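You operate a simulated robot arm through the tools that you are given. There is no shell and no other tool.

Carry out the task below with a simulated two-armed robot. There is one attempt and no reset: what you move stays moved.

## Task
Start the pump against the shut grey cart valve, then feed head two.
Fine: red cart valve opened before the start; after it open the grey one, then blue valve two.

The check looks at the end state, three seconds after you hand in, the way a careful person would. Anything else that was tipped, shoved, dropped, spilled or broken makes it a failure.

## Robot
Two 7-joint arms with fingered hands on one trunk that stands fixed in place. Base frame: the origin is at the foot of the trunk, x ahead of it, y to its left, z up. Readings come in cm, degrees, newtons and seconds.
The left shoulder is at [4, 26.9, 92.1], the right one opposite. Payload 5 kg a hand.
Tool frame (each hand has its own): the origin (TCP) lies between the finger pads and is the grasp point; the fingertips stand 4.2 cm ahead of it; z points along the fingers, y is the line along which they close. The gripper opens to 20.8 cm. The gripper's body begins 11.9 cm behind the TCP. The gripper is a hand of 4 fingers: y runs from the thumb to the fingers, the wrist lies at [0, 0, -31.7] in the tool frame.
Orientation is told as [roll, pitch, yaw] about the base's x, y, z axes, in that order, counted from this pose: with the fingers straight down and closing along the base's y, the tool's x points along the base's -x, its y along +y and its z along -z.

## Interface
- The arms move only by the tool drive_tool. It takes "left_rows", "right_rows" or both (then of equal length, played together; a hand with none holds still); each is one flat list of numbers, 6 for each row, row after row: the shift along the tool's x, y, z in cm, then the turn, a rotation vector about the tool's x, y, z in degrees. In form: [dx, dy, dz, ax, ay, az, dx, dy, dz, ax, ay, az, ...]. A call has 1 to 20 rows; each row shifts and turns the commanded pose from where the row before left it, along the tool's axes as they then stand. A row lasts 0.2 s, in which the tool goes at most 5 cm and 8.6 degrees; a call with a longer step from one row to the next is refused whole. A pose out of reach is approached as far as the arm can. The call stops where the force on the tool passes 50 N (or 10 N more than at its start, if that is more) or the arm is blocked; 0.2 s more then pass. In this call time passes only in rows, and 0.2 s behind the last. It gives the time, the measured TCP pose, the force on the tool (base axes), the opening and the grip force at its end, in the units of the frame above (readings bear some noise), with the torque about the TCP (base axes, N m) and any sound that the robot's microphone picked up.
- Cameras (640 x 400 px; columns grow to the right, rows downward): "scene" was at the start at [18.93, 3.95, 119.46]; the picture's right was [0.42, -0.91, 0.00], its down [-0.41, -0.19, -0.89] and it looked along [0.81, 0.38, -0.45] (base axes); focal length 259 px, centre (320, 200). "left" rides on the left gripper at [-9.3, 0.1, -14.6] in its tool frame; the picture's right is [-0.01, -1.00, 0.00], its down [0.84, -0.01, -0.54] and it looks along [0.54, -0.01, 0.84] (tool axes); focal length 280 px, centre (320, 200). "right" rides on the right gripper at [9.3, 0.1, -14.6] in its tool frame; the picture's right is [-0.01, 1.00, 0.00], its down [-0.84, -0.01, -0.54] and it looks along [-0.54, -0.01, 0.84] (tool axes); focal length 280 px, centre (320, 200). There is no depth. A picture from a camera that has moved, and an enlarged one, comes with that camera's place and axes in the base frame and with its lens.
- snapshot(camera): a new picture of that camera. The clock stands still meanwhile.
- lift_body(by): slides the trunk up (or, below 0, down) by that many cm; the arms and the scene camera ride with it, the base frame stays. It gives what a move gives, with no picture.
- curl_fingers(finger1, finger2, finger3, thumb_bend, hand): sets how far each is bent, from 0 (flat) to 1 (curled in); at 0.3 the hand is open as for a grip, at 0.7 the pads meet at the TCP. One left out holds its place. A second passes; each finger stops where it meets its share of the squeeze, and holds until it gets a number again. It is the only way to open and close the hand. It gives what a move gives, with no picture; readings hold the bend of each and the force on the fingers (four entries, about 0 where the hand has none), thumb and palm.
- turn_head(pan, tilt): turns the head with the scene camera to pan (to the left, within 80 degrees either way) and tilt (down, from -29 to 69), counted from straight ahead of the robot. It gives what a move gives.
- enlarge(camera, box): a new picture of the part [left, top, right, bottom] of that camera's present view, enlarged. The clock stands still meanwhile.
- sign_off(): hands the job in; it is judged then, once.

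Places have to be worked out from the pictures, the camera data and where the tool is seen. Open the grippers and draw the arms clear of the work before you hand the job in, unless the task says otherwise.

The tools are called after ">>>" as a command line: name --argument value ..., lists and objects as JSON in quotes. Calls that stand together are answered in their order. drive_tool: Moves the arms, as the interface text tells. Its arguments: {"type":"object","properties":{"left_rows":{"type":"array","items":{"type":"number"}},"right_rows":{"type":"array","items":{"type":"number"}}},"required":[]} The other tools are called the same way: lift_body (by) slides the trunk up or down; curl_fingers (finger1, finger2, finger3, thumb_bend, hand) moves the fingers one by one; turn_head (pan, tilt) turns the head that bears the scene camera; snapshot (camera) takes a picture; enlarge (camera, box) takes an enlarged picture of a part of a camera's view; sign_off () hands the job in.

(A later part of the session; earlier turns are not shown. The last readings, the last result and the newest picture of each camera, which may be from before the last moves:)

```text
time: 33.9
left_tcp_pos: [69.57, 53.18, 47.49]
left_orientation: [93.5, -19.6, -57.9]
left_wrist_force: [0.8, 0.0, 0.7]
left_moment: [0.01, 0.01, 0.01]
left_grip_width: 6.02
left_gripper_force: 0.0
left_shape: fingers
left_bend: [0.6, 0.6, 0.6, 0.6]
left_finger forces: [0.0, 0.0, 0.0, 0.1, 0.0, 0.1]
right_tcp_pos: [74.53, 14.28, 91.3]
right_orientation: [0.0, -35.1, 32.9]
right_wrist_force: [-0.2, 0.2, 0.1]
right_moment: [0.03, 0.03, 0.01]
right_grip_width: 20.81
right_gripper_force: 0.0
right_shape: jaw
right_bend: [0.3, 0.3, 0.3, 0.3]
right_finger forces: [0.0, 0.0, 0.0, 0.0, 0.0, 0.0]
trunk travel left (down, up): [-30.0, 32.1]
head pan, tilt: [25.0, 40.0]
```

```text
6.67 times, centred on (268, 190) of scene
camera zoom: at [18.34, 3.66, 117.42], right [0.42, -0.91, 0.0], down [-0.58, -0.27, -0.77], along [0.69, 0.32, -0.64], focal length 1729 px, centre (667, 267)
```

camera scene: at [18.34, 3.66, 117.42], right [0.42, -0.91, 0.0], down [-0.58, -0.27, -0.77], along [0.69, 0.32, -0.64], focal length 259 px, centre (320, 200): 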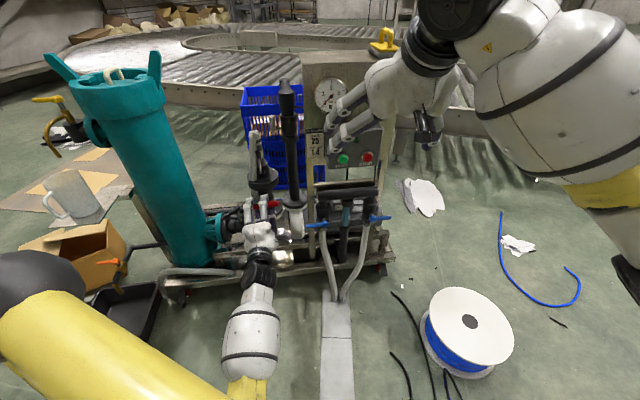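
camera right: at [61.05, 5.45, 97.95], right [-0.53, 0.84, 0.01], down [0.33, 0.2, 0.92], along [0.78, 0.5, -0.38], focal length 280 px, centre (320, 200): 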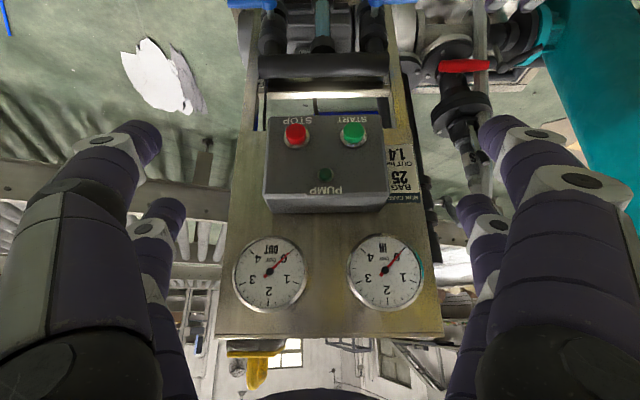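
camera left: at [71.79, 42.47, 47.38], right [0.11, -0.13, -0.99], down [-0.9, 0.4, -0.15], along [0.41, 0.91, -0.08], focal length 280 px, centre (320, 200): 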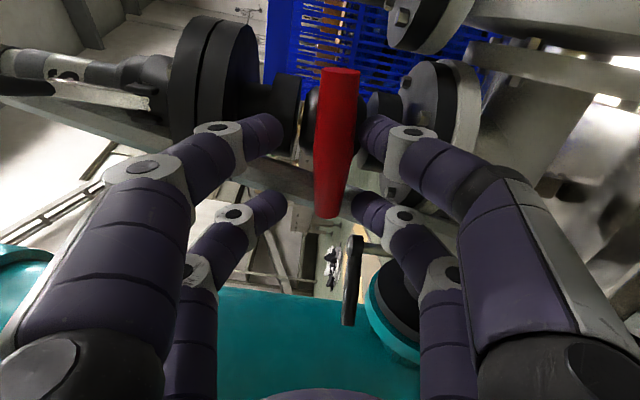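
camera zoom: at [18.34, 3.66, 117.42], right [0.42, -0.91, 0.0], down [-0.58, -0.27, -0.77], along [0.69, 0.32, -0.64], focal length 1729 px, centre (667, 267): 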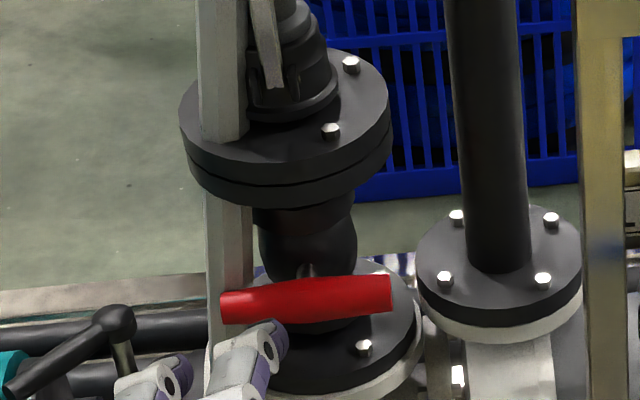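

The retreat was reported as "arm blocked", so the left elbow/upper arm may be touching something; that would explain the drift. I look at the left arm with the head camera.

>>> turn_head --pan 55 --tilt 60

>>> snapshot --camera "scene"

>>> snapshot --camera "right"

>>> snapshot --camera "left"

```text
time: 34.9
left_tcp_pos: [69.5, 53.25, 47.5]
left_orientation: [93.4, -19.5, -57.9]
left_wrist_force: [-0.3, 0.7, -0.3]
left_moment: [0.01, -0.03, -0.01]
left_grip_width: 6.02
left_gripper_force: 0.0
left_shape: fingers
left_bend: [0.6, 0.6, 0.6, 0.6]
left_finger forces: [0.0, 0.0, 0.0, 0.1, 0.0, 0.1]
right_tcp_pos: [74.53, 14.31, 91.33]
right_orientation: [0.0, -35.0, 33.0]
right_wrist_force: [0.3, 1.3, 0.0]
right_moment: [0.0, 0.02, 0.02]
right_grip_width: 20.79
right_gripper_force: 0.0
right_shape: jaw
right_bend: [0.3, 0.3, 0.3, 0.3]
right_finger forces: [0.1, 0.1, 0.0, 0.1, 0.0, 0.0]
trunk travel left (down, up): [-30.0, 32.1]
head pan, tilt: [55.0, 60.0]
```

```text
taken
camera scene: at [14.47, 5.53, 114.75], right [0.82, -0.57, 0.0], down [-0.5, -0.71, -0.5], along [0.29, 0.41, -0.87], focal length 259 px, centre (320, 200)
```

scene: 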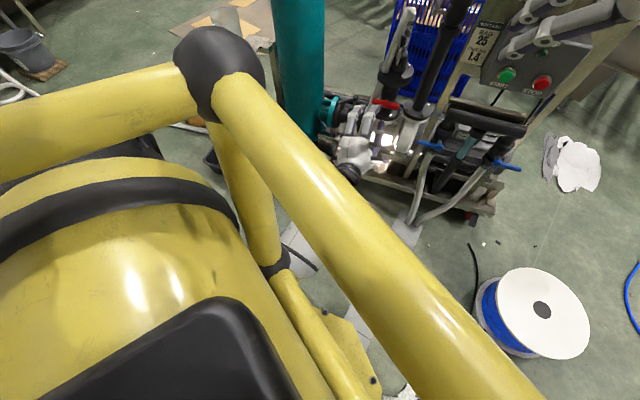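

```text
taken
camera right: at [61.03, 5.55, 97.97], right [-0.54, 0.84, 0.01], down [0.33, 0.2, 0.92], along [0.78, 0.5, -0.38], focal length 280 px, centre (320, 200)
```

right: 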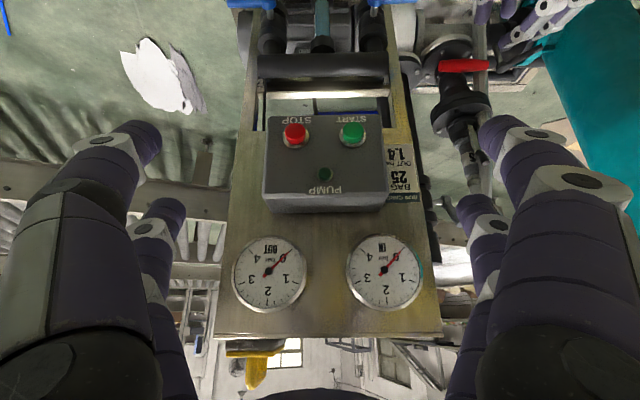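

```text
taken
camera left: at [61.97, 37.87, 49.93], right [0.23, -0.26, -0.94], down [-0.87, 0.38, -0.32], along [0.44, 0.89, -0.14], focal length 280 px, centre (320, 200)
```

left: 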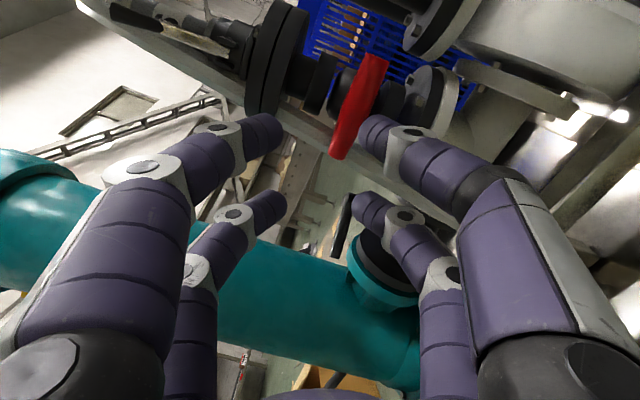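

There's a fixed yellow frame around the robot's shoulders that the arm could foul. I look further left/down to see how the left arm runs relative to it.

>>> turn_head --pan 80 --tilt 45

>>> snapshot --camera "scene"

>>> turn_head --pan 30 --tilt 69

>>> snapshot --camera "scene"

```text
time: 35.8
left_tcp_pos: [69.44, 53.28, 47.42]
left_orientation: [93.4, -19.4, -58.0]
left_wrist_force: [-0.6, -0.2, 0.3]
left_moment: [-0.03, 0.07, -0.01]
left_grip_width: 6.0
left_gripper_force: 0.1
left_shape: fingers
left_bend: [0.6, 0.6, 0.6, 0.6]
left_finger forces: [0.0, 0.0, 0.1, 0.0, 0.1, 0.0]
right_tcp_pos: [74.41, 14.25, 91.35]
right_orientation: [0.0, -34.9, 33.0]
right_wrist_force: [-1.0, -0.7, 0.1]
right_moment: [-0.01, 0.0, 0.04]
right_grip_width: 20.8
right_gripper_force: 0.0
right_shape: jaw
right_bend: [0.3, 0.3, 0.3, 0.3]
right_finger forces: [0.0, 0.2, 0.0, 0.1, 0.1, 0.0]
trunk travel left (down, up): [-30.0, 32.1]
head pan, tilt: [80.0, 45.0]
```

```text
taken
camera scene: at [12.06, 8.08, 116.69], right [0.98, -0.17, 0.0], down [-0.12, -0.7, -0.71], along [0.12, 0.7, -0.71], focal length 259 px, centre (320, 200)
```

scene: 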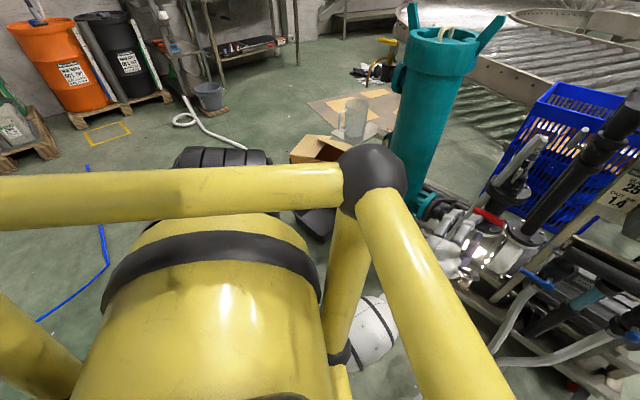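

```text
time: 36.9
left_tcp_pos: [69.49, 53.2, 47.55]
left_orientation: [93.4, -19.5, -58.0]
left_wrist_force: [0.8, -0.4, -0.6]
left_moment: [0.02, 0.0, 0.01]
left_grip_width: 6.03
left_gripper_force: 0.1
left_shape: fingers
left_bend: [0.6, 0.6, 0.6, 0.6]
left_finger forces: [0.0, 0.0, 0.1, 0.1, 0.1, 0.0]
right_tcp_pos: [74.54, 14.25, 91.23]
right_orientation: [-0.1, -35.0, 33.0]
right_wrist_force: [-0.4, -0.4, 0.3]
right_moment: [0.01, 0.01, -0.03]
right_grip_width: 20.79
right_gripper_force: 0.1
right_shape: jaw
right_bend: [0.3, 0.3, 0.3, 0.3]
right_finger forces: [0.1, 0.1, 0.0, 0.1, 0.0, 0.0]
trunk travel left (down, up): [-30.0, 32.1]
head pan, tilt: [30.0, 68.8]
```

```text
taken
camera scene: at [15.48, 2.87, 113.81], right [0.5, -0.87, 0.0], down [-0.81, -0.47, -0.36], along [0.31, 0.18, -0.93], focal length 259 px, centre (320, 200)
```

scene: 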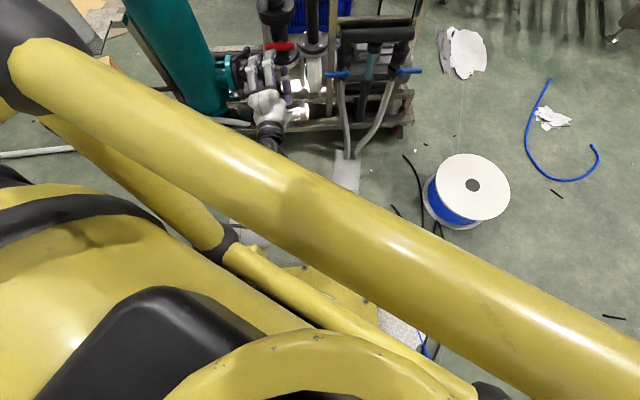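

The arm is folded close to the yellow cage in this rolled pose, so wrench-style rolling is a poor choice. I return the left hand to zero roll and pitch it to point 45° down-forward (wrist higher, elbow freer), to use it as a pusher instead.

>>> drive_tool --left_rows '[0, 0, 0, 0, 0, -7.8, 0, 0, 0, 0, 0, -7.8, 0, 0, 0, 0, 0, -7.8, 0, 0, 0, 0, 0, -7.8, 0, 0, 0, 0, 0, -7.8, 0, 0, 0, 0, 0, -7.8, 0, 0, 0, 0, 0, -7.8, 0, 0, 0, 0, 0, -7.8, 0, 0, 0, 0, 0, -7.8, 0, 0, 0, 0, 7.5, 0, 0, 0, 0, 0, 7.5, 0, 0, 0, 0, 0, 7.5, 0, 0, 0, 0, 0, 7.5, 0, 0, 0, 0, 0, 7.5, 0, 0, 0, 0, 0, 7.5, 0]'

>>> turn_head --pan 25 --tilt 40

>>> snapshot --camera "scene"

>>> snapshot --camera "left"

```text
time: 40.3
left_tcp_pos: [68.64, 56.05, 47.43]
left_orientation: [5.9, -49.1, 29.1]
left_wrist_force: [0.0, 0.2, 0.3]
left_moment: [-0.01, -0.03, 0.0]
left_grip_width: 6.01
left_gripper_force: 0.0
left_shape: fingers
left_bend: [0.6, 0.6, 0.6, 0.6]
left_finger forces: [0.0, 0.0, 0.0, 0.0, 0.0, 0.0]
right_tcp_pos: [74.39, 14.34, 91.32]
right_orientation: [0.0, -34.9, 33.0]
right_wrist_force: [0.0, 0.3, -0.1]
right_moment: [0.04, 0.0, 0.02]
right_grip_width: 20.79
right_gripper_force: 0.1
right_shape: jaw
right_bend: [0.3, 0.3, 0.3, 0.3]
right_finger forces: [0.1, 0.0, 0.0, 0.0, 0.0, 0.0]
trunk travel left (down, up): [-30.0, 32.1]
head pan, tilt: [30.0, 68.8]
stopped in row 15 (left hand): the arm was blocked; the commanded pose is now the measured one
```

```text
time: 41.3
left_tcp_pos: [68.55, 56.11, 47.41]
left_orientation: [5.7, -49.0, 28.9]
left_wrist_force: [-0.5, 0.1, 0.4]
left_moment: [0.01, -0.01, -0.01]
left_grip_width: 6.04
left_gripper_force: 0.0
left_shape: fingers
left_bend: [0.6, 0.6, 0.6, 0.6]
left_finger forces: [0.1, 0.1, 0.0, 0.0, 0.1, 0.0]
right_tcp_pos: [74.47, 14.31, 91.2]
right_orientation: [0.1, -35.0, 33.0]
right_wrist_force: [0.7, -0.2, 0.3]
right_moment: [0.01, 0.01, -0.01]
right_grip_width: 20.82
right_gripper_force: 0.0
right_shape: jaw
right_bend: [0.3, 0.3, 0.3, 0.3]
right_finger forces: [0.0, 0.1, 0.0, 0.0, 0.1, 0.0]
trunk travel left (down, up): [-30.0, 32.1]
head pan, tilt: [25.0, 40.0]
```

```text
taken
camera scene: at [18.34, 3.66, 117.42], right [0.42, -0.91, 0.0], down [-0.58, -0.27, -0.77], along [0.69, 0.32, -0.64], focal length 259 px, centre (320, 200)
```

scene: 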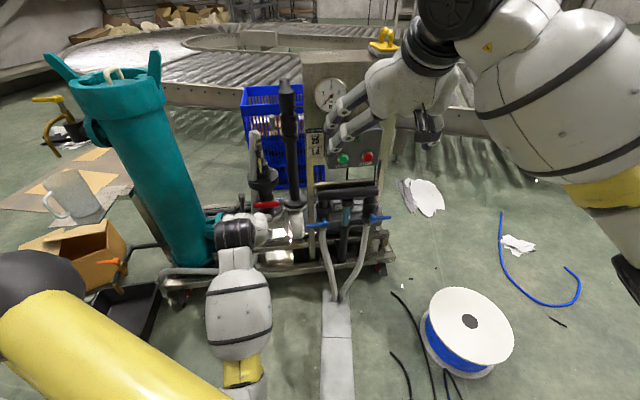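

```text
taken
camera left: at [65.08, 52.6, 64.13], right [0.56, -0.83, -0.05], down [-0.8, -0.52, -0.29], along [0.21, 0.2, -0.96], focal length 280 px, centre (320, 200)
```

left: 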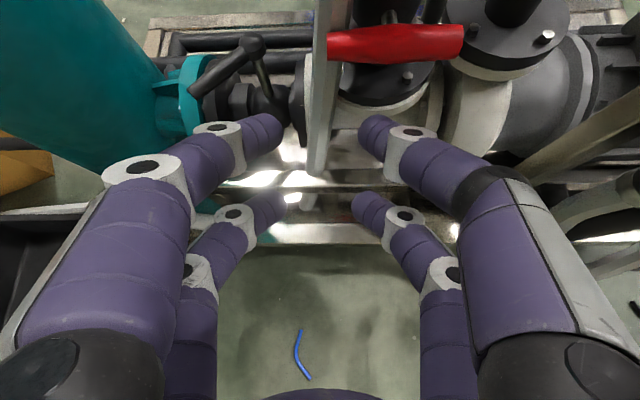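

The elbow is being drawn inward against the cage post. I raise the left hand straight up (clear air in front of the cart) and swing it back toward its initial pointing-down pose so the elbow unfolds outward again.

>>> drive_tool --left_rows '[-3.4, 0, -2.95, 0, 0, 0, -3.4, 0, -2.95, 0, 0, 0, -3.4, 0, -2.95, 0, 0, 0, -3.4, 0, -2.95, 0, 0, 0, -3.4, 0, -2.95, 0, 0, 0, -3.4, 0, -2.95, 0, 0, 0, -3.4, 0, -2.95, 0, 0, 0, -3.4, 0, -2.95, 0, 0, 0, -3.4, 0, -2.95, 0, 0, 0, -3.4, 0, -2.95, 0, 0, 0, -3.4, 0, -2.95, 0, 0, 0]'

>>> snapshot --camera "scene"

```text
time: 43.9
left_tcp_pos: [70.3, 54.26, 90.48]
left_orientation: [10.5, -44.1, 26.2]
left_wrist_force: [0.1, 0.0, -0.3]
left_moment: [-0.02, 0.0, 0.03]
left_grip_width: 6.03
left_gripper_force: 0.1
left_shape: fingers
left_bend: [0.6, 0.6, 0.6, 0.6]
left_finger forces: [0.1, 0.0, 0.0, 0.0, 0.0, 0.1]
right_tcp_pos: [74.46, 14.37, 91.16]
right_orientation: [0.0, -35.0, 33.0]
right_wrist_force: [0.9, 0.9, -0.8]
right_moment: [-0.06, -0.03, -0.03]
right_grip_width: 20.81
right_gripper_force: 0.1
right_shape: jaw
right_bend: [0.3, 0.3, 0.3, 0.3]
right_finger forces: [0.0, 0.0, 0.1, 0.0, 0.1, 0.0]
trunk travel left (down, up): [-30.0, 32.1]
head pan, tilt: [25.0, 40.0]
stopped in row 11 (left hand): the arm was blocked; the commanded pose is now the measured one
```

```text
taken
camera scene: at [18.39, 3.7, 117.4], right [0.42, -0.91, 0.0], down [-0.58, -0.27, -0.77], along [0.69, 0.32, -0.64], focal length 259 px, centre (320, 200)
```

scene: 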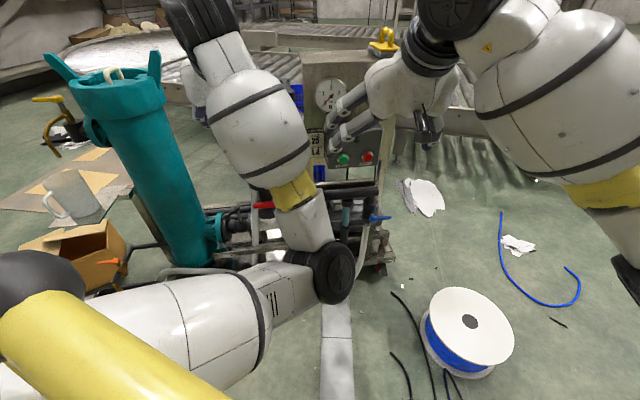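

Now I can see it: the elbow swung inward (right, low) and fouls the cage post. I extend the arm back to its starting pose (hand up, pointing down) so the elbow swings out and up.

>>> drive_tool --left_rows '[0, 2, 0, 0, 7.4, 0, 0, 2, 0, 0, 7.4, 0, -1, 2, -1, 0, 7.4, 0, -1, 0, -2, 0, 7.4, 0, -1, 0, -3, 0, 7.4, 0, 0, 0, -4, 0, 7, 0]'

>>> snapshot --camera "scene"

```text
time: 44.5
left_tcp_pos: [65.93, 58.0, 76.73]
left_orientation: [16.1, -17.8, 26.6]
left_wrist_force: [-0.8, -0.9, 2.0]
left_moment: [0.06, -0.22, -0.04]
left_grip_width: 6.04
left_gripper_force: 0.1
left_shape: fingers
left_bend: [0.6, 0.6, 0.6, 0.6]
left_finger forces: [0.0, 0.0, 0.0, 0.0, 0.1, 0.1]
right_tcp_pos: [74.32, 14.27, 91.44]
right_orientation: [0.1, -35.1, 33.1]
right_wrist_force: [-2.4, -1.9, 1.5]
right_moment: [0.04, -0.06, -0.03]
right_grip_width: 20.79
right_gripper_force: 0.1
right_shape: jaw
right_bend: [0.3, 0.3, 0.3, 0.3]
right_finger forces: [0.0, 0.0, 0.0, 0.1, 0.0, 0.0]
trunk travel left (down, up): [-30.0, 32.1]
head pan, tilt: [25.0, 40.0]
stopped in row 3 (left hand): the arm was blocked; the commanded pose is now the measured one
```

```text
taken
camera scene: at [18.2, 3.58, 117.44], right [0.42, -0.91, 0.0], down [-0.58, -0.27, -0.77], along [0.69, 0.32, -0.64], focal length 259 px, centre (320, 200)
```

scene: 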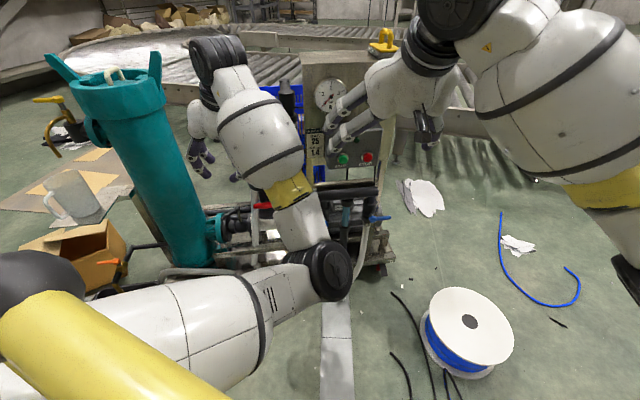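

The upper arm is fouling the cage from the inside turn. Earlier, with yaw −20° and the hand level, the elbow sat out to the left, so I reverse to that pose: yaw the hand back about 45° while rising, then level it.

>>> drive_tool --left_rows '[0, 0, -1, 0, 0, 7.5, 0, 0, -2, 0, 0, 7.5, 0, 0, -2, 0, 0, 7.5, 0, 0, -2, 0, 0, 7.5, 0, 0, -2, 0, 0, 7.5, 0, 0, -2, 0, 0, 7.5]'

>>> snapshot --camera "scene"

```text
time: 45.8
left_tcp_pos: [64.24, 59.1, 75.13]
left_orientation: [22.8, 4.0, -8.1]
left_wrist_force: [0.2, -0.6, -0.7]
left_moment: [-0.03, 0.0, -0.02]
left_grip_width: 6.05
left_gripper_force: 0.1
left_shape: fingers
left_bend: [0.6, 0.6, 0.6, 0.6]
left_finger forces: [0.0, 0.1, 0.0, 0.0, 0.0, 0.0]
left hand out of reach, approached as far as the arm can: row 2, 3, 4, 5, 6
right_tcp_pos: [74.55, 14.33, 91.2]
right_orientation: [0.0, -35.1, 33.0]
right_wrist_force: [-0.3, 0.7, -0.1]
right_moment: [-0.05, -0.02, -0.01]
right_grip_width: 20.77
right_gripper_force: 0.0
right_shape: jaw
right_bend: [0.3, 0.3, 0.3, 0.3]
right_finger forces: [0.1, 0.0, 0.1, 0.0, 0.1, 0.0]
trunk travel left (down, up): [-30.0, 32.1]
head pan, tilt: [25.0, 40.0]
stopped in row 6 (left hand): the arm was blocked; the commanded pose is now the measured one
```

```text
taken
camera scene: at [18.35, 3.69, 117.41], right [0.42, -0.91, 0.0], down [-0.58, -0.27, -0.77], along [0.69, 0.32, -0.64], focal length 259 px, centre (320, 200)
```

scene: 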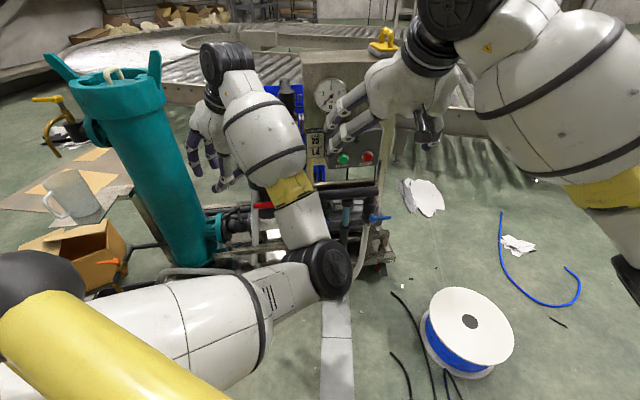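

The elbow goes inward when the hand points left (yaw +33°); pointing it straight or right should bring it out. I remove the sideways tilt and pitch the hand toward level at yaw ≈ −8°.

>>> drive_tool --left_rows '[-1, 0, 0, 7.6, 0, 0, -1, 0, 0, 7.6, 0, 0, -1, 0, 0, 7.6, 0, 0, -1, 0, 0, 0, -8.5, 0, -1, 0, 0, 0, -8.5, 0, -1, 0, 0, 0, -8.5, 0, -1, 0, 0.5, 0, -8.5, 0, -1, 0, 1, 0, -8.5, 0, 0, 0, 1, 0, -8.5, 0]'

>>> snapshot --camera "scene"

```text
time: 46.3
left_tcp_pos: [60.72, 59.87, 62.67]
left_orientation: [9.6, 16.1, -8.1]
left_wrist_force: [-1.0, -1.3, 1.0]
left_moment: [0.07, -0.14, -0.07]
left_grip_width: 6.03
left_gripper_force: 0.1
left_shape: fingers
left_bend: [0.6, 0.6, 0.6, 0.6]
left_finger forces: [0.0, 0.1, 0.1, 0.0, 0.0, 0.0]
left hand out of reach, approached as far as the arm can: row 1
right_tcp_pos: [74.31, 14.25, 91.3]
right_orientation: [0.1, -35.0, 33.0]
right_wrist_force: [-1.0, -1.1, 1.4]
right_moment: [0.13, -0.01, 0.03]
right_grip_width: 20.8
right_gripper_force: 0.0
right_shape: jaw
right_bend: [0.3, 0.3, 0.3, 0.3]
right_finger forces: [0.0, 0.1, 0.1, 0.0, 0.0, 0.1]
trunk travel left (down, up): [-30.0, 32.1]
head pan, tilt: [25.0, 40.0]
stopped in row 2 (left hand): the arm was blocked; the commanded pose is now the measured one
```

```text
taken
camera scene: at [18.25, 3.58, 117.45], right [0.42, -0.91, 0.0], down [-0.58, -0.27, -0.77], along [0.69, 0.32, -0.64], focal length 259 px, centre (320, 200)
```

scene: 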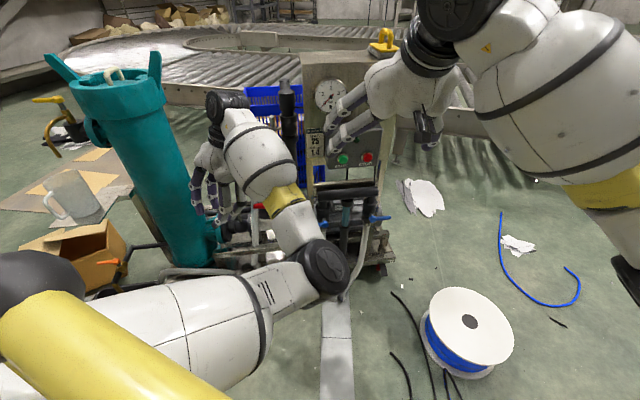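

The arm sags whenever it's blocked, so I use small pure-translation steps straight up to see if it follows smoothly.

>>> drive_tool --left_rows '[0.55, 0.32, -1.9, 0, 0, 0, 0.55, 0.32, -1.9, 0, 0, 0, 0.55, 0.32, -1.9, 0, 0, 0, 0.55, 0.32, -1.9, 0, 0, 0]'

>>> snapshot --camera "scene"

```text
time: 47.5
left_tcp_pos: [57.18, 61.39, 63.48]
left_orientation: [9.4, 24.0, -7.3]
left_wrist_force: [-0.5, 0.0, 0.6]
left_moment: [-0.07, 0.03, 0.03]
left_grip_width: 6.04
left_gripper_force: 0.1
left_shape: fingers
left_bend: [0.6, 0.6, 0.6, 0.6]
left_finger forces: [0.1, 0.0, 0.0, 0.0, 0.1, 0.0]
right_tcp_pos: [74.46, 14.43, 91.12]
right_orientation: [0.1, -34.9, 33.0]
right_wrist_force: [0.7, 1.1, 0.5]
right_moment: [-0.1, -0.01, -0.02]
right_grip_width: 20.79
right_gripper_force: 0.1
right_shape: jaw
right_bend: [0.3, 0.3, 0.3, 0.3]
right_finger forces: [0.0, 0.0, 0.0, 0.1, 0.1, 0.1]
trunk travel left (down, up): [-30.0, 32.1]
head pan, tilt: [25.0, 40.0]
stopped in row 4 (left hand): the arm was blocked; the commanded pose is now the measured one
```

```text
taken
camera scene: at [18.36, 3.7, 117.41], right [0.42, -0.91, 0.0], down [-0.58, -0.27, -0.77], along [0.69, 0.32, -0.64], focal length 259 px, centre (320, 200)
```

scene: 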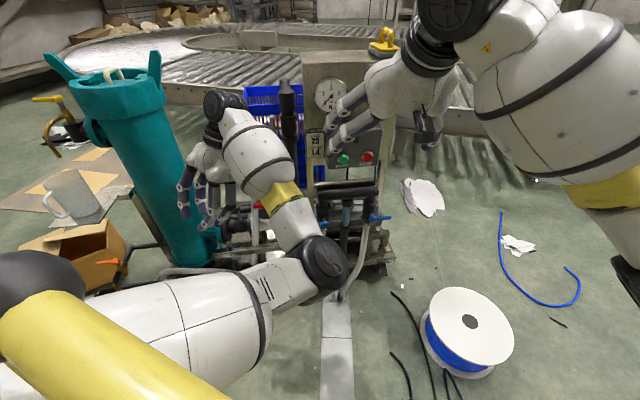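

Still blocked from rising. I look at the shoulder region to see exactly what the upper arm is touching.

>>> turn_head --pan 60 --tilt 50

>>> snapshot --camera "scene"

>>> turn_head --pan 80 --tilt 30

>>> snapshot --camera "scene"

>>> turn_head --pan -40 --tilt 50

>>> snapshot --camera "scene"

```text
time: 48.5
left_tcp_pos: [57.24, 61.25, 63.61]
left_orientation: [9.4, 24.0, -7.2]
left_wrist_force: [-0.4, 0.2, -0.3]
left_moment: [0.01, 0.01, 0.0]
left_grip_width: 6.04
left_gripper_force: 0.0
left_shape: fingers
left_bend: [0.6, 0.6, 0.6, 0.6]
left_finger forces: [0.0, 0.0, 0.0, 0.1, 0.0, 0.0]
right_tcp_pos: [74.52, 14.24, 91.18]
right_orientation: [0.0, -34.9, 33.0]
right_wrist_force: [-0.6, 0.3, 0.2]
right_moment: [-0.01, -0.03, -0.03]
right_grip_width: 20.81
right_gripper_force: 0.1
right_shape: jaw
right_bend: [0.3, 0.3, 0.3, 0.3]
right_finger forces: [0.0, 0.0, 0.0, 0.1, 0.0, 0.1]
trunk travel left (down, up): [-30.0, 32.1]
head pan, tilt: [60.0, 50.0]
```

```text
taken
camera scene: at [14.49, 6.74, 116.01], right [0.87, -0.5, 0.0], down [-0.38, -0.66, -0.64], along [0.32, 0.56, -0.77], focal length 259 px, centre (320, 200)
```

scene: 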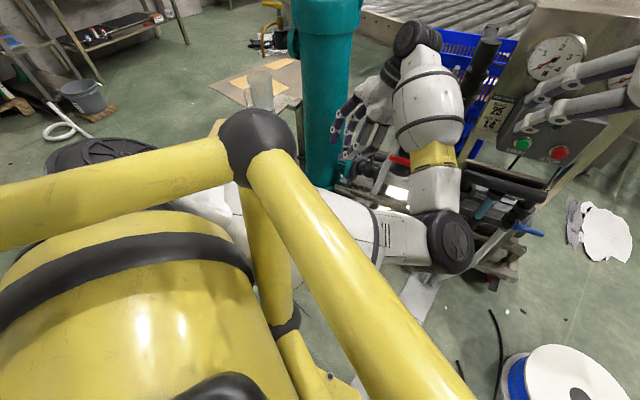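

```text
time: 49.3
left_tcp_pos: [57.2, 61.33, 63.67]
left_orientation: [9.4, 23.9, -7.2]
left_wrist_force: [-0.2, 0.1, 0.3]
left_moment: [-0.01, 0.0, 0.0]
left_grip_width: 6.03
left_gripper_force: 0.0
left_shape: fingers
left_bend: [0.6, 0.6, 0.6, 0.6]
left_finger forces: [0.0, 0.0, 0.1, 0.0, 0.0, 0.1]
right_tcp_pos: [74.62, 14.18, 91.08]
right_orientation: [0.0, -35.0, 33.0]
right_wrist_force: [-0.3, 0.3, -0.1]
right_moment: [0.02, -0.03, 0.0]
right_grip_width: 20.8
right_gripper_force: 0.1
right_shape: jaw
right_bend: [0.3, 0.3, 0.3, 0.3]
right_finger forces: [0.1, 0.1, 0.1, 0.0, 0.1, 0.0]
trunk travel left (down, up): [-30.0, 32.1]
head pan, tilt: [80.0, 30.0]
```

```text
taken
camera scene: at [12.22, 8.97, 118.95], right [0.98, -0.17, 0.0], down [-0.09, -0.49, -0.87], along [0.15, 0.85, -0.5], focal length 259 px, centre (320, 200)
```

scene: 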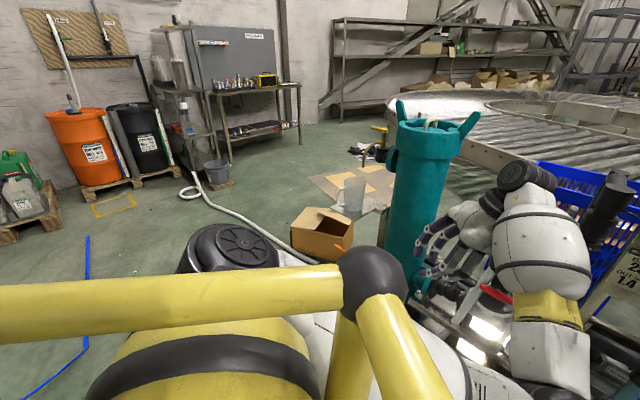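

```text
time: 51.3
left_tcp_pos: [57.23, 61.39, 63.62]
left_orientation: [9.3, 23.8, -7.3]
left_wrist_force: [0.6, -0.9, -0.1]
left_moment: [-0.01, -0.02, 0.0]
left_grip_width: 6.01
left_gripper_force: 0.1
left_shape: fingers
left_bend: [0.6, 0.6, 0.6, 0.6]
left_finger forces: [0.1, 0.0, 0.1, 0.1, 0.0, 0.1]
right_tcp_pos: [74.48, 14.2, 91.05]
right_orientation: [-0.1, -34.9, 33.0]
right_wrist_force: [-0.1, 0.5, 0.4]
right_moment: [0.02, 0.0, -0.03]
right_grip_width: 20.8
right_gripper_force: 0.0
right_shape: jaw
right_bend: [0.3, 0.3, 0.3, 0.3]
right_finger forces: [0.0, 0.0, 0.0, 0.0, 0.0, 0.0]
trunk travel left (down, up): [-30.0, 32.1]
head pan, tilt: [-40.0, 50.0]
```

```text
taken
camera scene: at [16.54, -4.88, 116.0], right [-0.64, -0.77, 0.0], down [-0.59, 0.49, -0.64], along [0.49, -0.41, -0.77], focal length 259 px, centre (320, 200)
```

scene: 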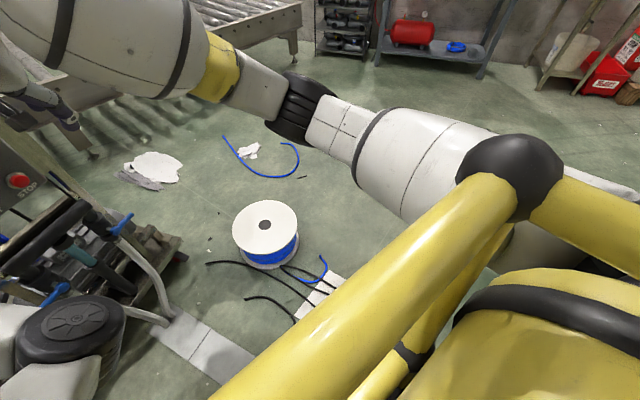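

The upper arm presses on the outer side of the cage post with the elbow tucked inward. Extending the arm along the shoulder–wrist line should swing the elbow outward, so I push the hand 10 cm forward-left in small steps (free air).

>>> drive_tool --left_rows '[-1.5, 1.1, -0.7, 0, 0, 0, -1.5, 1.1, -0.7, 0, 0, 0, -1.5, 1.1, -0.7, 0, 0, 0, -1.5, 1.1, -0.7, 0, 0, 0]'

>>> turn_head --pan 60 --tilt 50

>>> snapshot --camera "scene"

```text
time: 52.3
left_tcp_pos: [64.78, 63.82, 64.45]
left_orientation: [9.3, 23.7, -7.7]
left_wrist_force: [-0.2, 0.0, -0.1]
left_moment: [0.02, -0.05, -0.04]
left_grip_width: 6.0
left_gripper_force: 0.0
left_shape: fingers
left_bend: [0.6, 0.6, 0.6, 0.6]
left_finger forces: [0.0, 0.1, 0.0, 0.1, 0.1, 0.0]
right_tcp_pos: [74.51, 14.27, 91.1]
right_orientation: [0.1, -35.0, 33.0]
right_wrist_force: [0.4, -0.7, 0.6]
right_moment: [0.04, -0.05, 0.0]
right_grip_width: 20.83
right_gripper_force: 0.1
right_shape: jaw
right_bend: [0.3, 0.3, 0.3, 0.3]
right_finger forces: [0.1, 0.1, 0.0, 0.1, 0.0, 0.1]
trunk travel left (down, up): [-30.0, 32.1]
head pan, tilt: [-40.0, 50.0]
```

```text
time: 54.1
left_tcp_pos: [64.67, 63.83, 64.4]
left_orientation: [9.3, 23.7, -7.6]
left_wrist_force: [1.0, 0.2, 0.0]
left_moment: [-0.02, -0.02, -0.03]
left_grip_width: 6.03
left_gripper_force: 0.1
left_shape: fingers
left_bend: [0.6, 0.6, 0.6, 0.6]
left_finger forces: [0.0, 0.0, 0.0, 0.1, 0.0, 0.0]
right_tcp_pos: [74.57, 14.33, 91.21]
right_orientation: [0.1, -34.9, 33.0]
right_wrist_force: [0.2, 0.9, 0.6]
right_moment: [0.02, 0.0, -0.05]
right_grip_width: 20.79
right_gripper_force: 0.0
right_shape: jaw
right_bend: [0.3, 0.3, 0.3, 0.3]
right_finger forces: [0.0, 0.0, 0.0, 0.0, 0.1, 0.1]
trunk travel left (down, up): [-30.0, 32.1]
head pan, tilt: [60.0, 50.0]
```

```text
taken
camera scene: at [14.49, 6.74, 116.0], right [0.87, -0.5, 0.0], down [-0.38, -0.66, -0.64], along [0.32, 0.56, -0.77], focal length 259 px, centre (320, 200)
```

scene: 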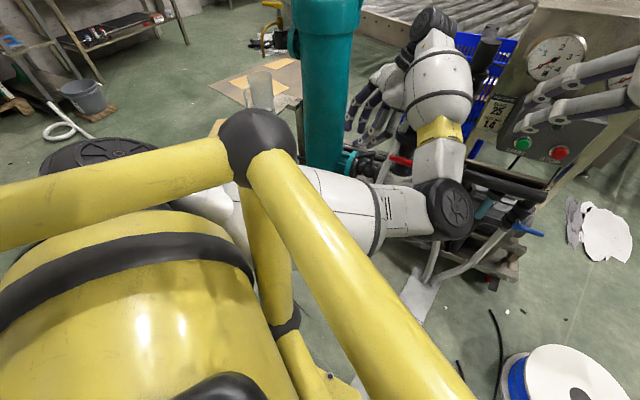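

Unblocked, and the elbow is moving outward. I continue extending upward in small steps.

>>> drive_tool --left_rows '[0.79, 0.1, -1.85, 0, 0, 0, 0.79, 0.1, -1.85, 0, 0, 0, 0.79, 0.1, -1.85, 0, 0, 0, 0.79, 0.1, -1.85, 0, 0, 0, 0.79, 0.1, -1.85, 0, 0, 0, 0.79, 0.1, -1.85, 0, 0, 0]'

>>> snapshot --camera "scene"

```text
time: 55.5
left_tcp_pos: [63.78, 64.95, 76.33]
left_orientation: [10.1, 24.3, -5.4]
left_wrist_force: [-1.0, -0.5, 0.5]
left_moment: [-0.01, -0.02, -0.04]
left_grip_width: 6.01
left_gripper_force: 0.1
left_shape: fingers
left_bend: [0.6, 0.6, 0.6, 0.6]
left_finger forces: [0.1, 0.1, 0.1, 0.0, 0.0, 0.0]
right_tcp_pos: [74.53, 14.39, 91.22]
right_orientation: [0.0, -34.8, 33.0]
right_wrist_force: [-0.7, -0.1, 0.0]
right_moment: [0.04, 0.0, -0.03]
right_grip_width: 20.81
right_gripper_force: 0.1
right_shape: jaw
right_bend: [0.3, 0.3, 0.3, 0.3]
right_finger forces: [0.0, 0.0, 0.0, 0.1, 0.1, 0.1]
trunk travel left (down, up): [-30.0, 32.1]
head pan, tilt: [60.0, 50.0]
```

```text
taken
camera scene: at [14.45, 6.72, 116.03], right [0.87, -0.5, 0.0], down [-0.38, -0.66, -0.64], along [0.32, 0.56, -0.77], focal length 259 px, centre (320, 200)
```

scene: 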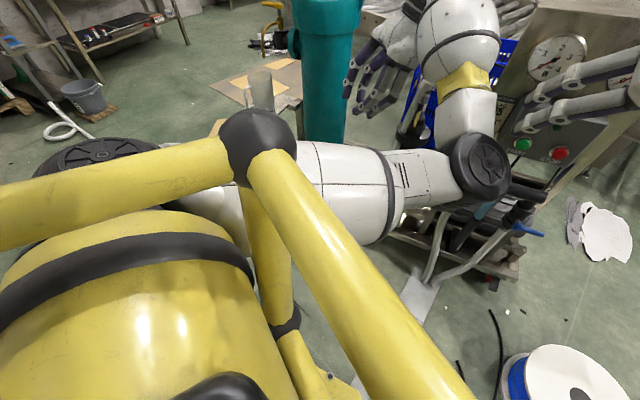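

The elbow only leaves the cage if the hand has to point rightward, so I'll rotate the left hand about its wrist until the fingers point right. First I move the right hand out of that space (back and to the right).

>>> drive_tool --right_rows '[2.05, -3.5, -1.43, 0, 0, 0, 2.05, -3.5, -1.43, 0, 0, 0, 2.05, -3.5, -1.43, 0, 0, 0, 2.05, -3.5, -1.43, 0, 0, 0, 2.05, -3.5, -1.43, 0, 0, 0, 2.05, -3.5, -1.43, 0, 0, 0]'

>>> drive_tool --left_rows '[0, -4.41, -0.31, 8, 0, 0, 0, -4.41, -0.31, 8, 0, 0, 0, -4.41, -0.31, 8, 0, 0, 0, -4.41, -0.31, 8, 0, 0]'

>>> snapshot --camera "scene"

```text
time: 56.9
left_tcp_pos: [63.81, 64.89, 76.48]
left_orientation: [9.6, 23.9, -5.6]
left_wrist_force: [1.1, 0.3, 0.0]
left_moment: [-0.02, 0.07, 0.01]
left_grip_width: 5.98
left_gripper_force: 0.0
left_shape: fingers
left_bend: [0.6, 0.6, 0.6, 0.6]
left_finger forces: [0.1, 0.1, 0.1, 0.0, 0.0, 0.1]
right_tcp_pos: [73.3, -11.4, 91.17]
right_orientation: [0.1, -34.9, 33.0]
right_wrist_force: [-0.5, 0.3, 0.7]
right_moment: [-0.02, 0.0, -0.02]
right_grip_width: 20.81
right_gripper_force: 0.1
right_shape: jaw
right_bend: [0.3, 0.3, 0.3, 0.3]
right_finger forces: [0.0, 0.1, 0.0, 0.0, 0.1, 0.0]
trunk travel left (down, up): [-30.0, 32.1]
head pan, tilt: [60.0, 50.0]
```

```text
time: 58.1
left_tcp_pos: [60.46, 53.95, 77.03]
left_orientation: [-24.8, 24.6, -1.7]
left_wrist_force: [-0.5, 0.2, 0.7]
left_moment: [0.01, -0.03, 0.05]
left_grip_width: 6.04
left_gripper_force: 0.0
left_shape: fingers
left_bend: [0.6, 0.6, 0.6, 0.6]
left_finger forces: [0.0, 0.0, 0.1, 0.1, 0.1, 0.1]
left hand out of reach, approached as far as the arm can: row 2
right_tcp_pos: [73.38, -11.42, 91.14]
right_orientation: [0.1, -35.1, 33.0]
right_wrist_force: [-1.0, 0.2, 0.6]
right_moment: [-0.02, -0.1, -0.04]
right_grip_width: 20.81
right_gripper_force: 0.0
right_shape: jaw
right_bend: [0.3, 0.3, 0.3, 0.3]
right_finger forces: [0.1, 0.1, 0.0, 0.0, 0.0, 0.1]
trunk travel left (down, up): [-30.0, 32.1]
head pan, tilt: [60.0, 50.0]
stopped in row 4 (left hand): the arm was blocked; the commanded pose is now the measured one
```

```text
taken
camera scene: at [14.48, 6.72, 115.97], right [0.87, -0.5, 0.0], down [-0.38, -0.66, -0.64], along [0.32, 0.56, -0.77], focal length 259 px, centre (320, 200)
```

scene: 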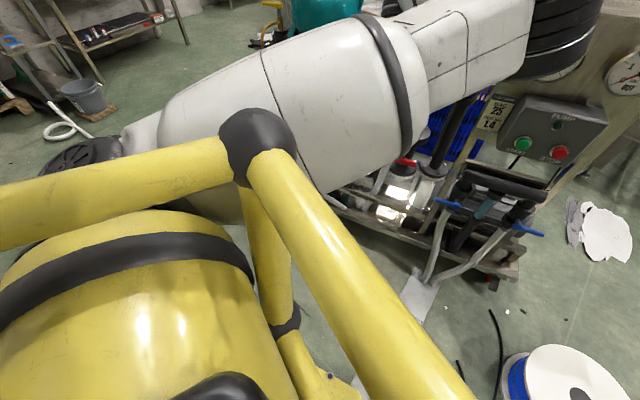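

The arm has swung to an elbow-up posture, with the upper arm outside the cage ball. I test whether it is now free by raising the hand in small steps.

>>> drive_tool --left_rows '[0.83, -0.76, -1.65, 0, 0, 0, 0.83, -0.76, -1.65, 0, 0, 0, 0.83, -0.76, -1.65, 0, 0, 0, 0.83, -0.76, -1.65, 0, 0, 0]'

>>> snapshot --camera "scene"

>>> snapshot --camera "left"

```text
time: 59.1
left_tcp_pos: [60.67, 53.49, 85.31]
left_orientation: [-24.6, 24.5, -2.0]
left_wrist_force: [0.7, -0.8, -0.9]
left_moment: [0.01, -0.01, 0.0]
left_grip_width: 6.01
left_gripper_force: 0.1
left_shape: fingers
left_bend: [0.6, 0.6, 0.6, 0.6]
left_finger forces: [0.1, 0.1, 0.0, 0.0, 0.1, 0.1]
right_tcp_pos: [73.24, -11.43, 91.3]
right_orientation: [0.0, -35.2, 33.0]
right_wrist_force: [-0.2, 0.8, -0.5]
right_moment: [0.03, -0.02, -0.01]
right_grip_width: 20.79
right_gripper_force: 0.0
right_shape: jaw
right_bend: [0.3, 0.3, 0.3, 0.3]
right_finger forces: [0.0, 0.0, 0.0, 0.0, 0.0, 0.0]
trunk travel left (down, up): [-30.0, 32.1]
head pan, tilt: [60.0, 50.0]
```

```text
taken
camera scene: at [14.46, 6.72, 116.03], right [0.87, -0.5, 0.0], down [-0.38, -0.66, -0.64], along [0.32, 0.56, -0.77], focal length 259 px, centre (320, 200)
```

scene: 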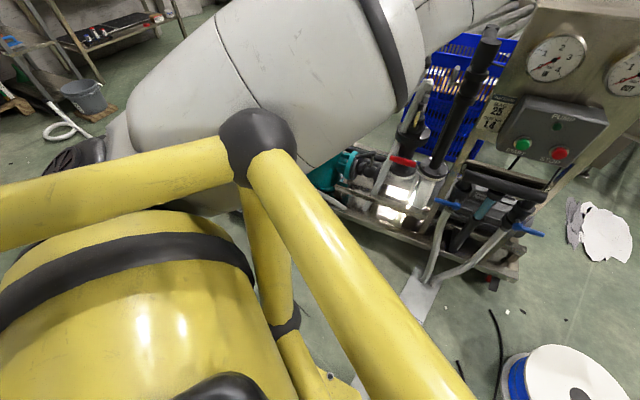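

```text
taken
camera left: at [74.97, 59.25, 93.45], right [0.15, -0.92, 0.37], down [-0.55, 0.23, 0.8], along [-0.82, -0.33, -0.47], focal length 280 px, centre (320, 200)
```

left: 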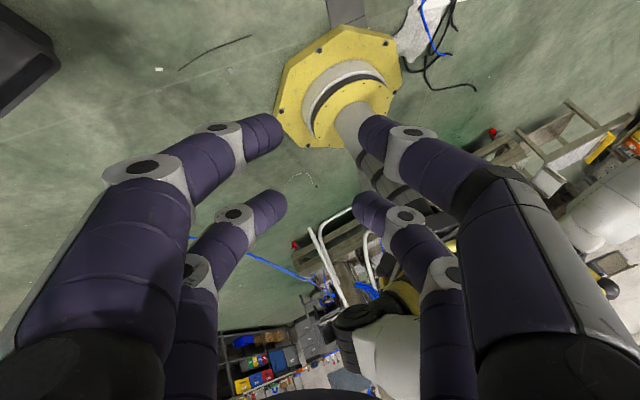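

Free now. I bring the hand back upright (removing the sideways tilt) and then pitch it forward gradually, keeping the wrist high so the elbow stays up.

>>> drive_tool --left_rows '[0, 0, -2, -8.2, 0, 0, 0, 0, -2, -8.2, 0, 0, 0, 0, -2, -8.2, 0, 0, 0, 0, -1, 0, -8, 0, 0, 0, -1, 0, -8, 0, 0, 0, -1, 0, -8, 0]'

>>> snapshot --camera "scene"

```text
time: 60.7
left_tcp_pos: [62.18, 65.5, 92.57]
left_orientation: [-2.2, 0.3, 4.9]
left_wrist_force: [-0.3, 0.7, -0.1]
left_moment: [-0.09, -0.09, 0.02]
left_grip_width: 6.05
left_gripper_force: 0.1
left_shape: fingers
left_bend: [0.6, 0.6, 0.6, 0.6]
left_finger forces: [0.0, 0.1, 0.0, 0.0, 0.1, 0.1]
left hand out of reach, approached as far as the arm can: row 3, 4, 5, 6
right_tcp_pos: [73.24, -11.38, 91.18]
right_orientation: [-0.1, -35.1, 33.1]
right_wrist_force: [-0.1, 1.1, 0.7]
right_moment: [-0.14, 0.0, -0.06]
right_grip_width: 20.78
right_gripper_force: 0.1
right_shape: jaw
right_bend: [0.3, 0.3, 0.3, 0.3]
right_finger forces: [0.0, 0.0, 0.0, 0.0, 0.0, 0.0]
trunk travel left (down, up): [-30.0, 32.1]
head pan, tilt: [60.0, 50.0]
stopped in row 6 (left hand): the arm was blocked; the commanded pose is now the measured one
```

```text
taken
camera scene: at [14.46, 6.79, 116.0], right [0.87, -0.5, 0.0], down [-0.38, -0.66, -0.64], along [0.32, 0.56, -0.77], focal length 259 px, centre (320, 200)
```

scene: 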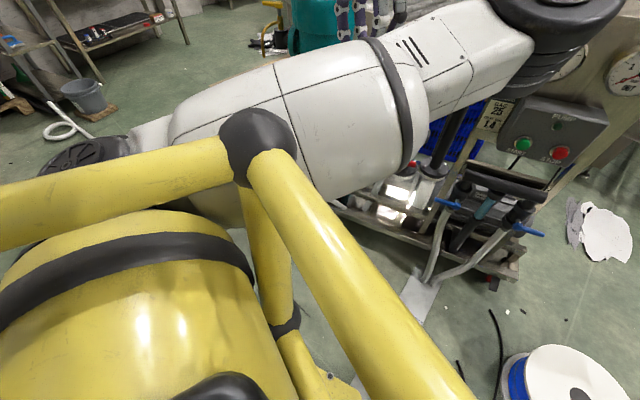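

The upper arm hugs the cage whenever the arm is strongly folded. Raising the trunk will make the arm reach down nearly straight for all these low targets, so I lift the trunk 30 cm (both hands are in free air).

>>> lift_body --by 30

>>> turn_head --pan 30 --tilt 50

>>> snapshot --camera "scene"

```text
time: 63.7
left_tcp_pos: [62.47, 65.12, 122.6]
left_orientation: [-2.2, 0.4, 4.6]
left_wrist_force: [0.3, -0.5, -0.4]
left_moment: [-0.02, 0.02, -0.01]
left_grip_width: 6.05
left_gripper_force: 0.1
left_shape: fingers
left_bend: [0.6, 0.6, 0.6, 0.6]
left_finger forces: [0.1, 0.0, 0.0, 0.1, 0.0, 0.0]
right_tcp_pos: [73.37, -11.48, 121.29]
right_orientation: [-0.1, -35.1, 33.1]
right_wrist_force: [-0.3, -0.4, 0.6]
right_moment: [0.0, 0.02, 0.0]
right_grip_width: 20.8
right_gripper_force: 0.1
right_shape: jaw
right_bend: [0.3, 0.3, 0.3, 0.3]
right_finger forces: [0.0, 0.1, 0.0, 0.1, 0.0, 0.0]
trunk travel left (down, up): [-60.0, 2.1]
head pan, tilt: [60.0, 50.0]
```

```text
time: 64.6
left_tcp_pos: [62.29, 65.23, 122.71]
left_orientation: [-2.3, 0.4, 4.6]
left_wrist_force: [-0.6, 0.8, -0.5]
left_moment: [0.0, -0.03, -0.02]
left_grip_width: 6.06
left_gripper_force: 0.0
left_shape: fingers
left_bend: [0.6, 0.6, 0.6, 0.6]
left_finger forces: [0.0, 0.0, 0.1, 0.0, 0.0, 0.0]
right_tcp_pos: [73.34, -11.4, 121.29]
right_orientation: [0.1, -35.1, 32.9]
right_wrist_force: [0.7, 0.8, -0.3]
right_moment: [0.02, 0.0, -0.03]
right_grip_width: 20.78
right_gripper_force: 0.0
right_shape: jaw
right_bend: [0.3, 0.3, 0.3, 0.3]
right_finger forces: [0.0, 0.1, 0.0, 0.1, 0.0, 0.0]
trunk travel left (down, up): [-60.0, 2.1]
head pan, tilt: [30.0, 50.0]
```

```text
taken
camera scene: at [13.74, 3.93, 146.63], right [0.5, -0.87, 0.0], down [-0.66, -0.38, -0.64], along [0.56, 0.32, -0.77], focal length 259 px, centre (320, 200)
```

scene: 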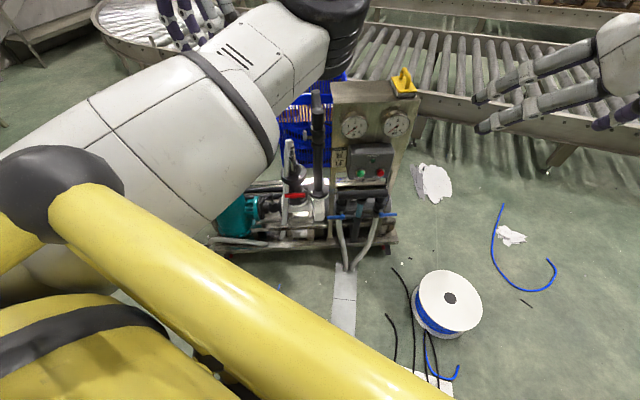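

Now I extend the left hand slightly forward/up-left then bring it straight down along a near-full-reach path, hand pointing down, checking in between.

>>> drive_tool --left_rows '[-2.05, 0.59, 2, 0, 0, 0, -2.05, 0.59, 2, 0, 0, 0, -2.05, 0.59, 3, 0, 0, 0, -2.05, 0.59, 3, 0, 0, 0, 0, 0, 4, 0, 0, 0, 0, 0, 4, 0, 0, 0]'

>>> snapshot --camera "scene"

```text
time: 66.0
left_tcp_pos: [70.34, 67.41, 104.39]
left_orientation: [-2.2, 0.3, 4.6]
left_wrist_force: [-0.4, 0.8, 0.4]
left_moment: [-0.11, 0.03, -0.01]
left_grip_width: 6.05
left_gripper_force: 0.2
left_shape: fingers
left_bend: [0.6, 0.6, 0.6, 0.6]
left_finger forces: [0.0, 0.1, 0.0, 0.1, 0.0, 0.1]
right_tcp_pos: [73.36, -11.32, 121.25]
right_orientation: [0.0, -35.0, 33.2]
right_wrist_force: [1.9, 0.5, 1.0]
right_moment: [-0.02, 0.07, 0.05]
right_grip_width: 20.8
right_gripper_force: 0.1
right_shape: jaw
right_bend: [0.3, 0.3, 0.3, 0.3]
right_finger forces: [0.0, 0.1, 0.0, 0.1, 0.0, 0.0]
trunk travel left (down, up): [-60.0, 2.1]
head pan, tilt: [30.0, 50.0]
```

```text
taken
camera scene: at [13.81, 3.97, 146.61], right [0.5, -0.87, 0.0], down [-0.66, -0.38, -0.64], along [0.56, 0.32, -0.77], focal length 259 px, centre (320, 200)
```

scene: 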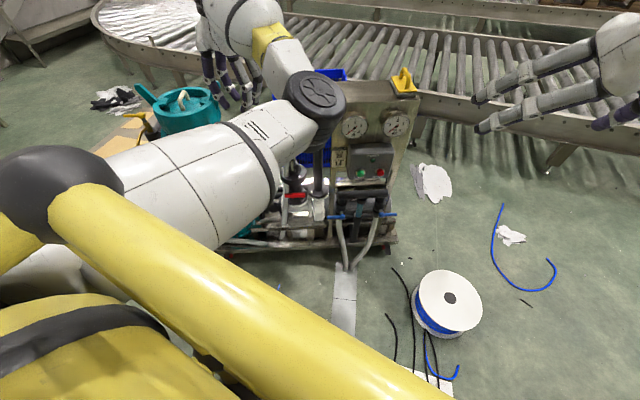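

Tracking is accurate and the arm is clear of the cage. I continue down, shifting ~5 cm right to keep away from the filter.

>>> drive_tool --left_rows '[0, -1.2, 4, 0, 0, 0, 0, -1.2, 4, 0, 0, 0, 0, -1.2, 4, 0, 0, 0, 0, -1.2, 4, 0, 0, 0, 0, 0, 4, 0, 0, 0, 0, 0, 4, 0, 0, 0]'

>>> snapshot --camera "scene"

```text
time: 67.4
left_tcp_pos: [70.7, 61.86, 80.54]
left_orientation: [-2.2, 0.3, 4.5]
left_wrist_force: [1.1, 0.2, 1.8]
left_moment: [-0.04, 0.1, -0.02]
left_grip_width: 6.03
left_gripper_force: 0.1
left_shape: fingers
left_bend: [0.6, 0.6, 0.6, 0.6]
left_finger forces: [0.0, 0.0, 0.1, 0.0, 0.0, 0.1]
right_tcp_pos: [73.34, -11.39, 121.29]
right_orientation: [0.1, -35.0, 33.0]
right_wrist_force: [0.4, 0.2, -0.1]
right_moment: [-0.06, 0.04, 0.01]
right_grip_width: 20.8
right_gripper_force: 0.1
right_shape: jaw
right_bend: [0.3, 0.3, 0.3, 0.3]
right_finger forces: [0.0, 0.0, 0.1, 0.1, 0.0, 0.0]
trunk travel left (down, up): [-60.0, 2.1]
head pan, tilt: [30.0, 50.0]
```

```text
taken
camera scene: at [13.8, 3.95, 146.62], right [0.5, -0.87, 0.0], down [-0.66, -0.38, -0.64], along [0.56, 0.32, -0.77], focal length 259 px, centre (320, 200)
```

scene: 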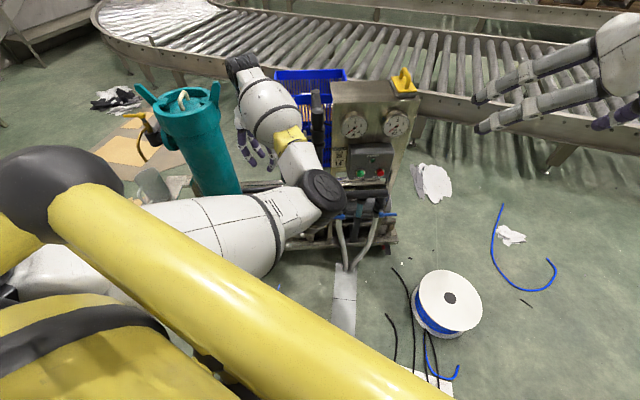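

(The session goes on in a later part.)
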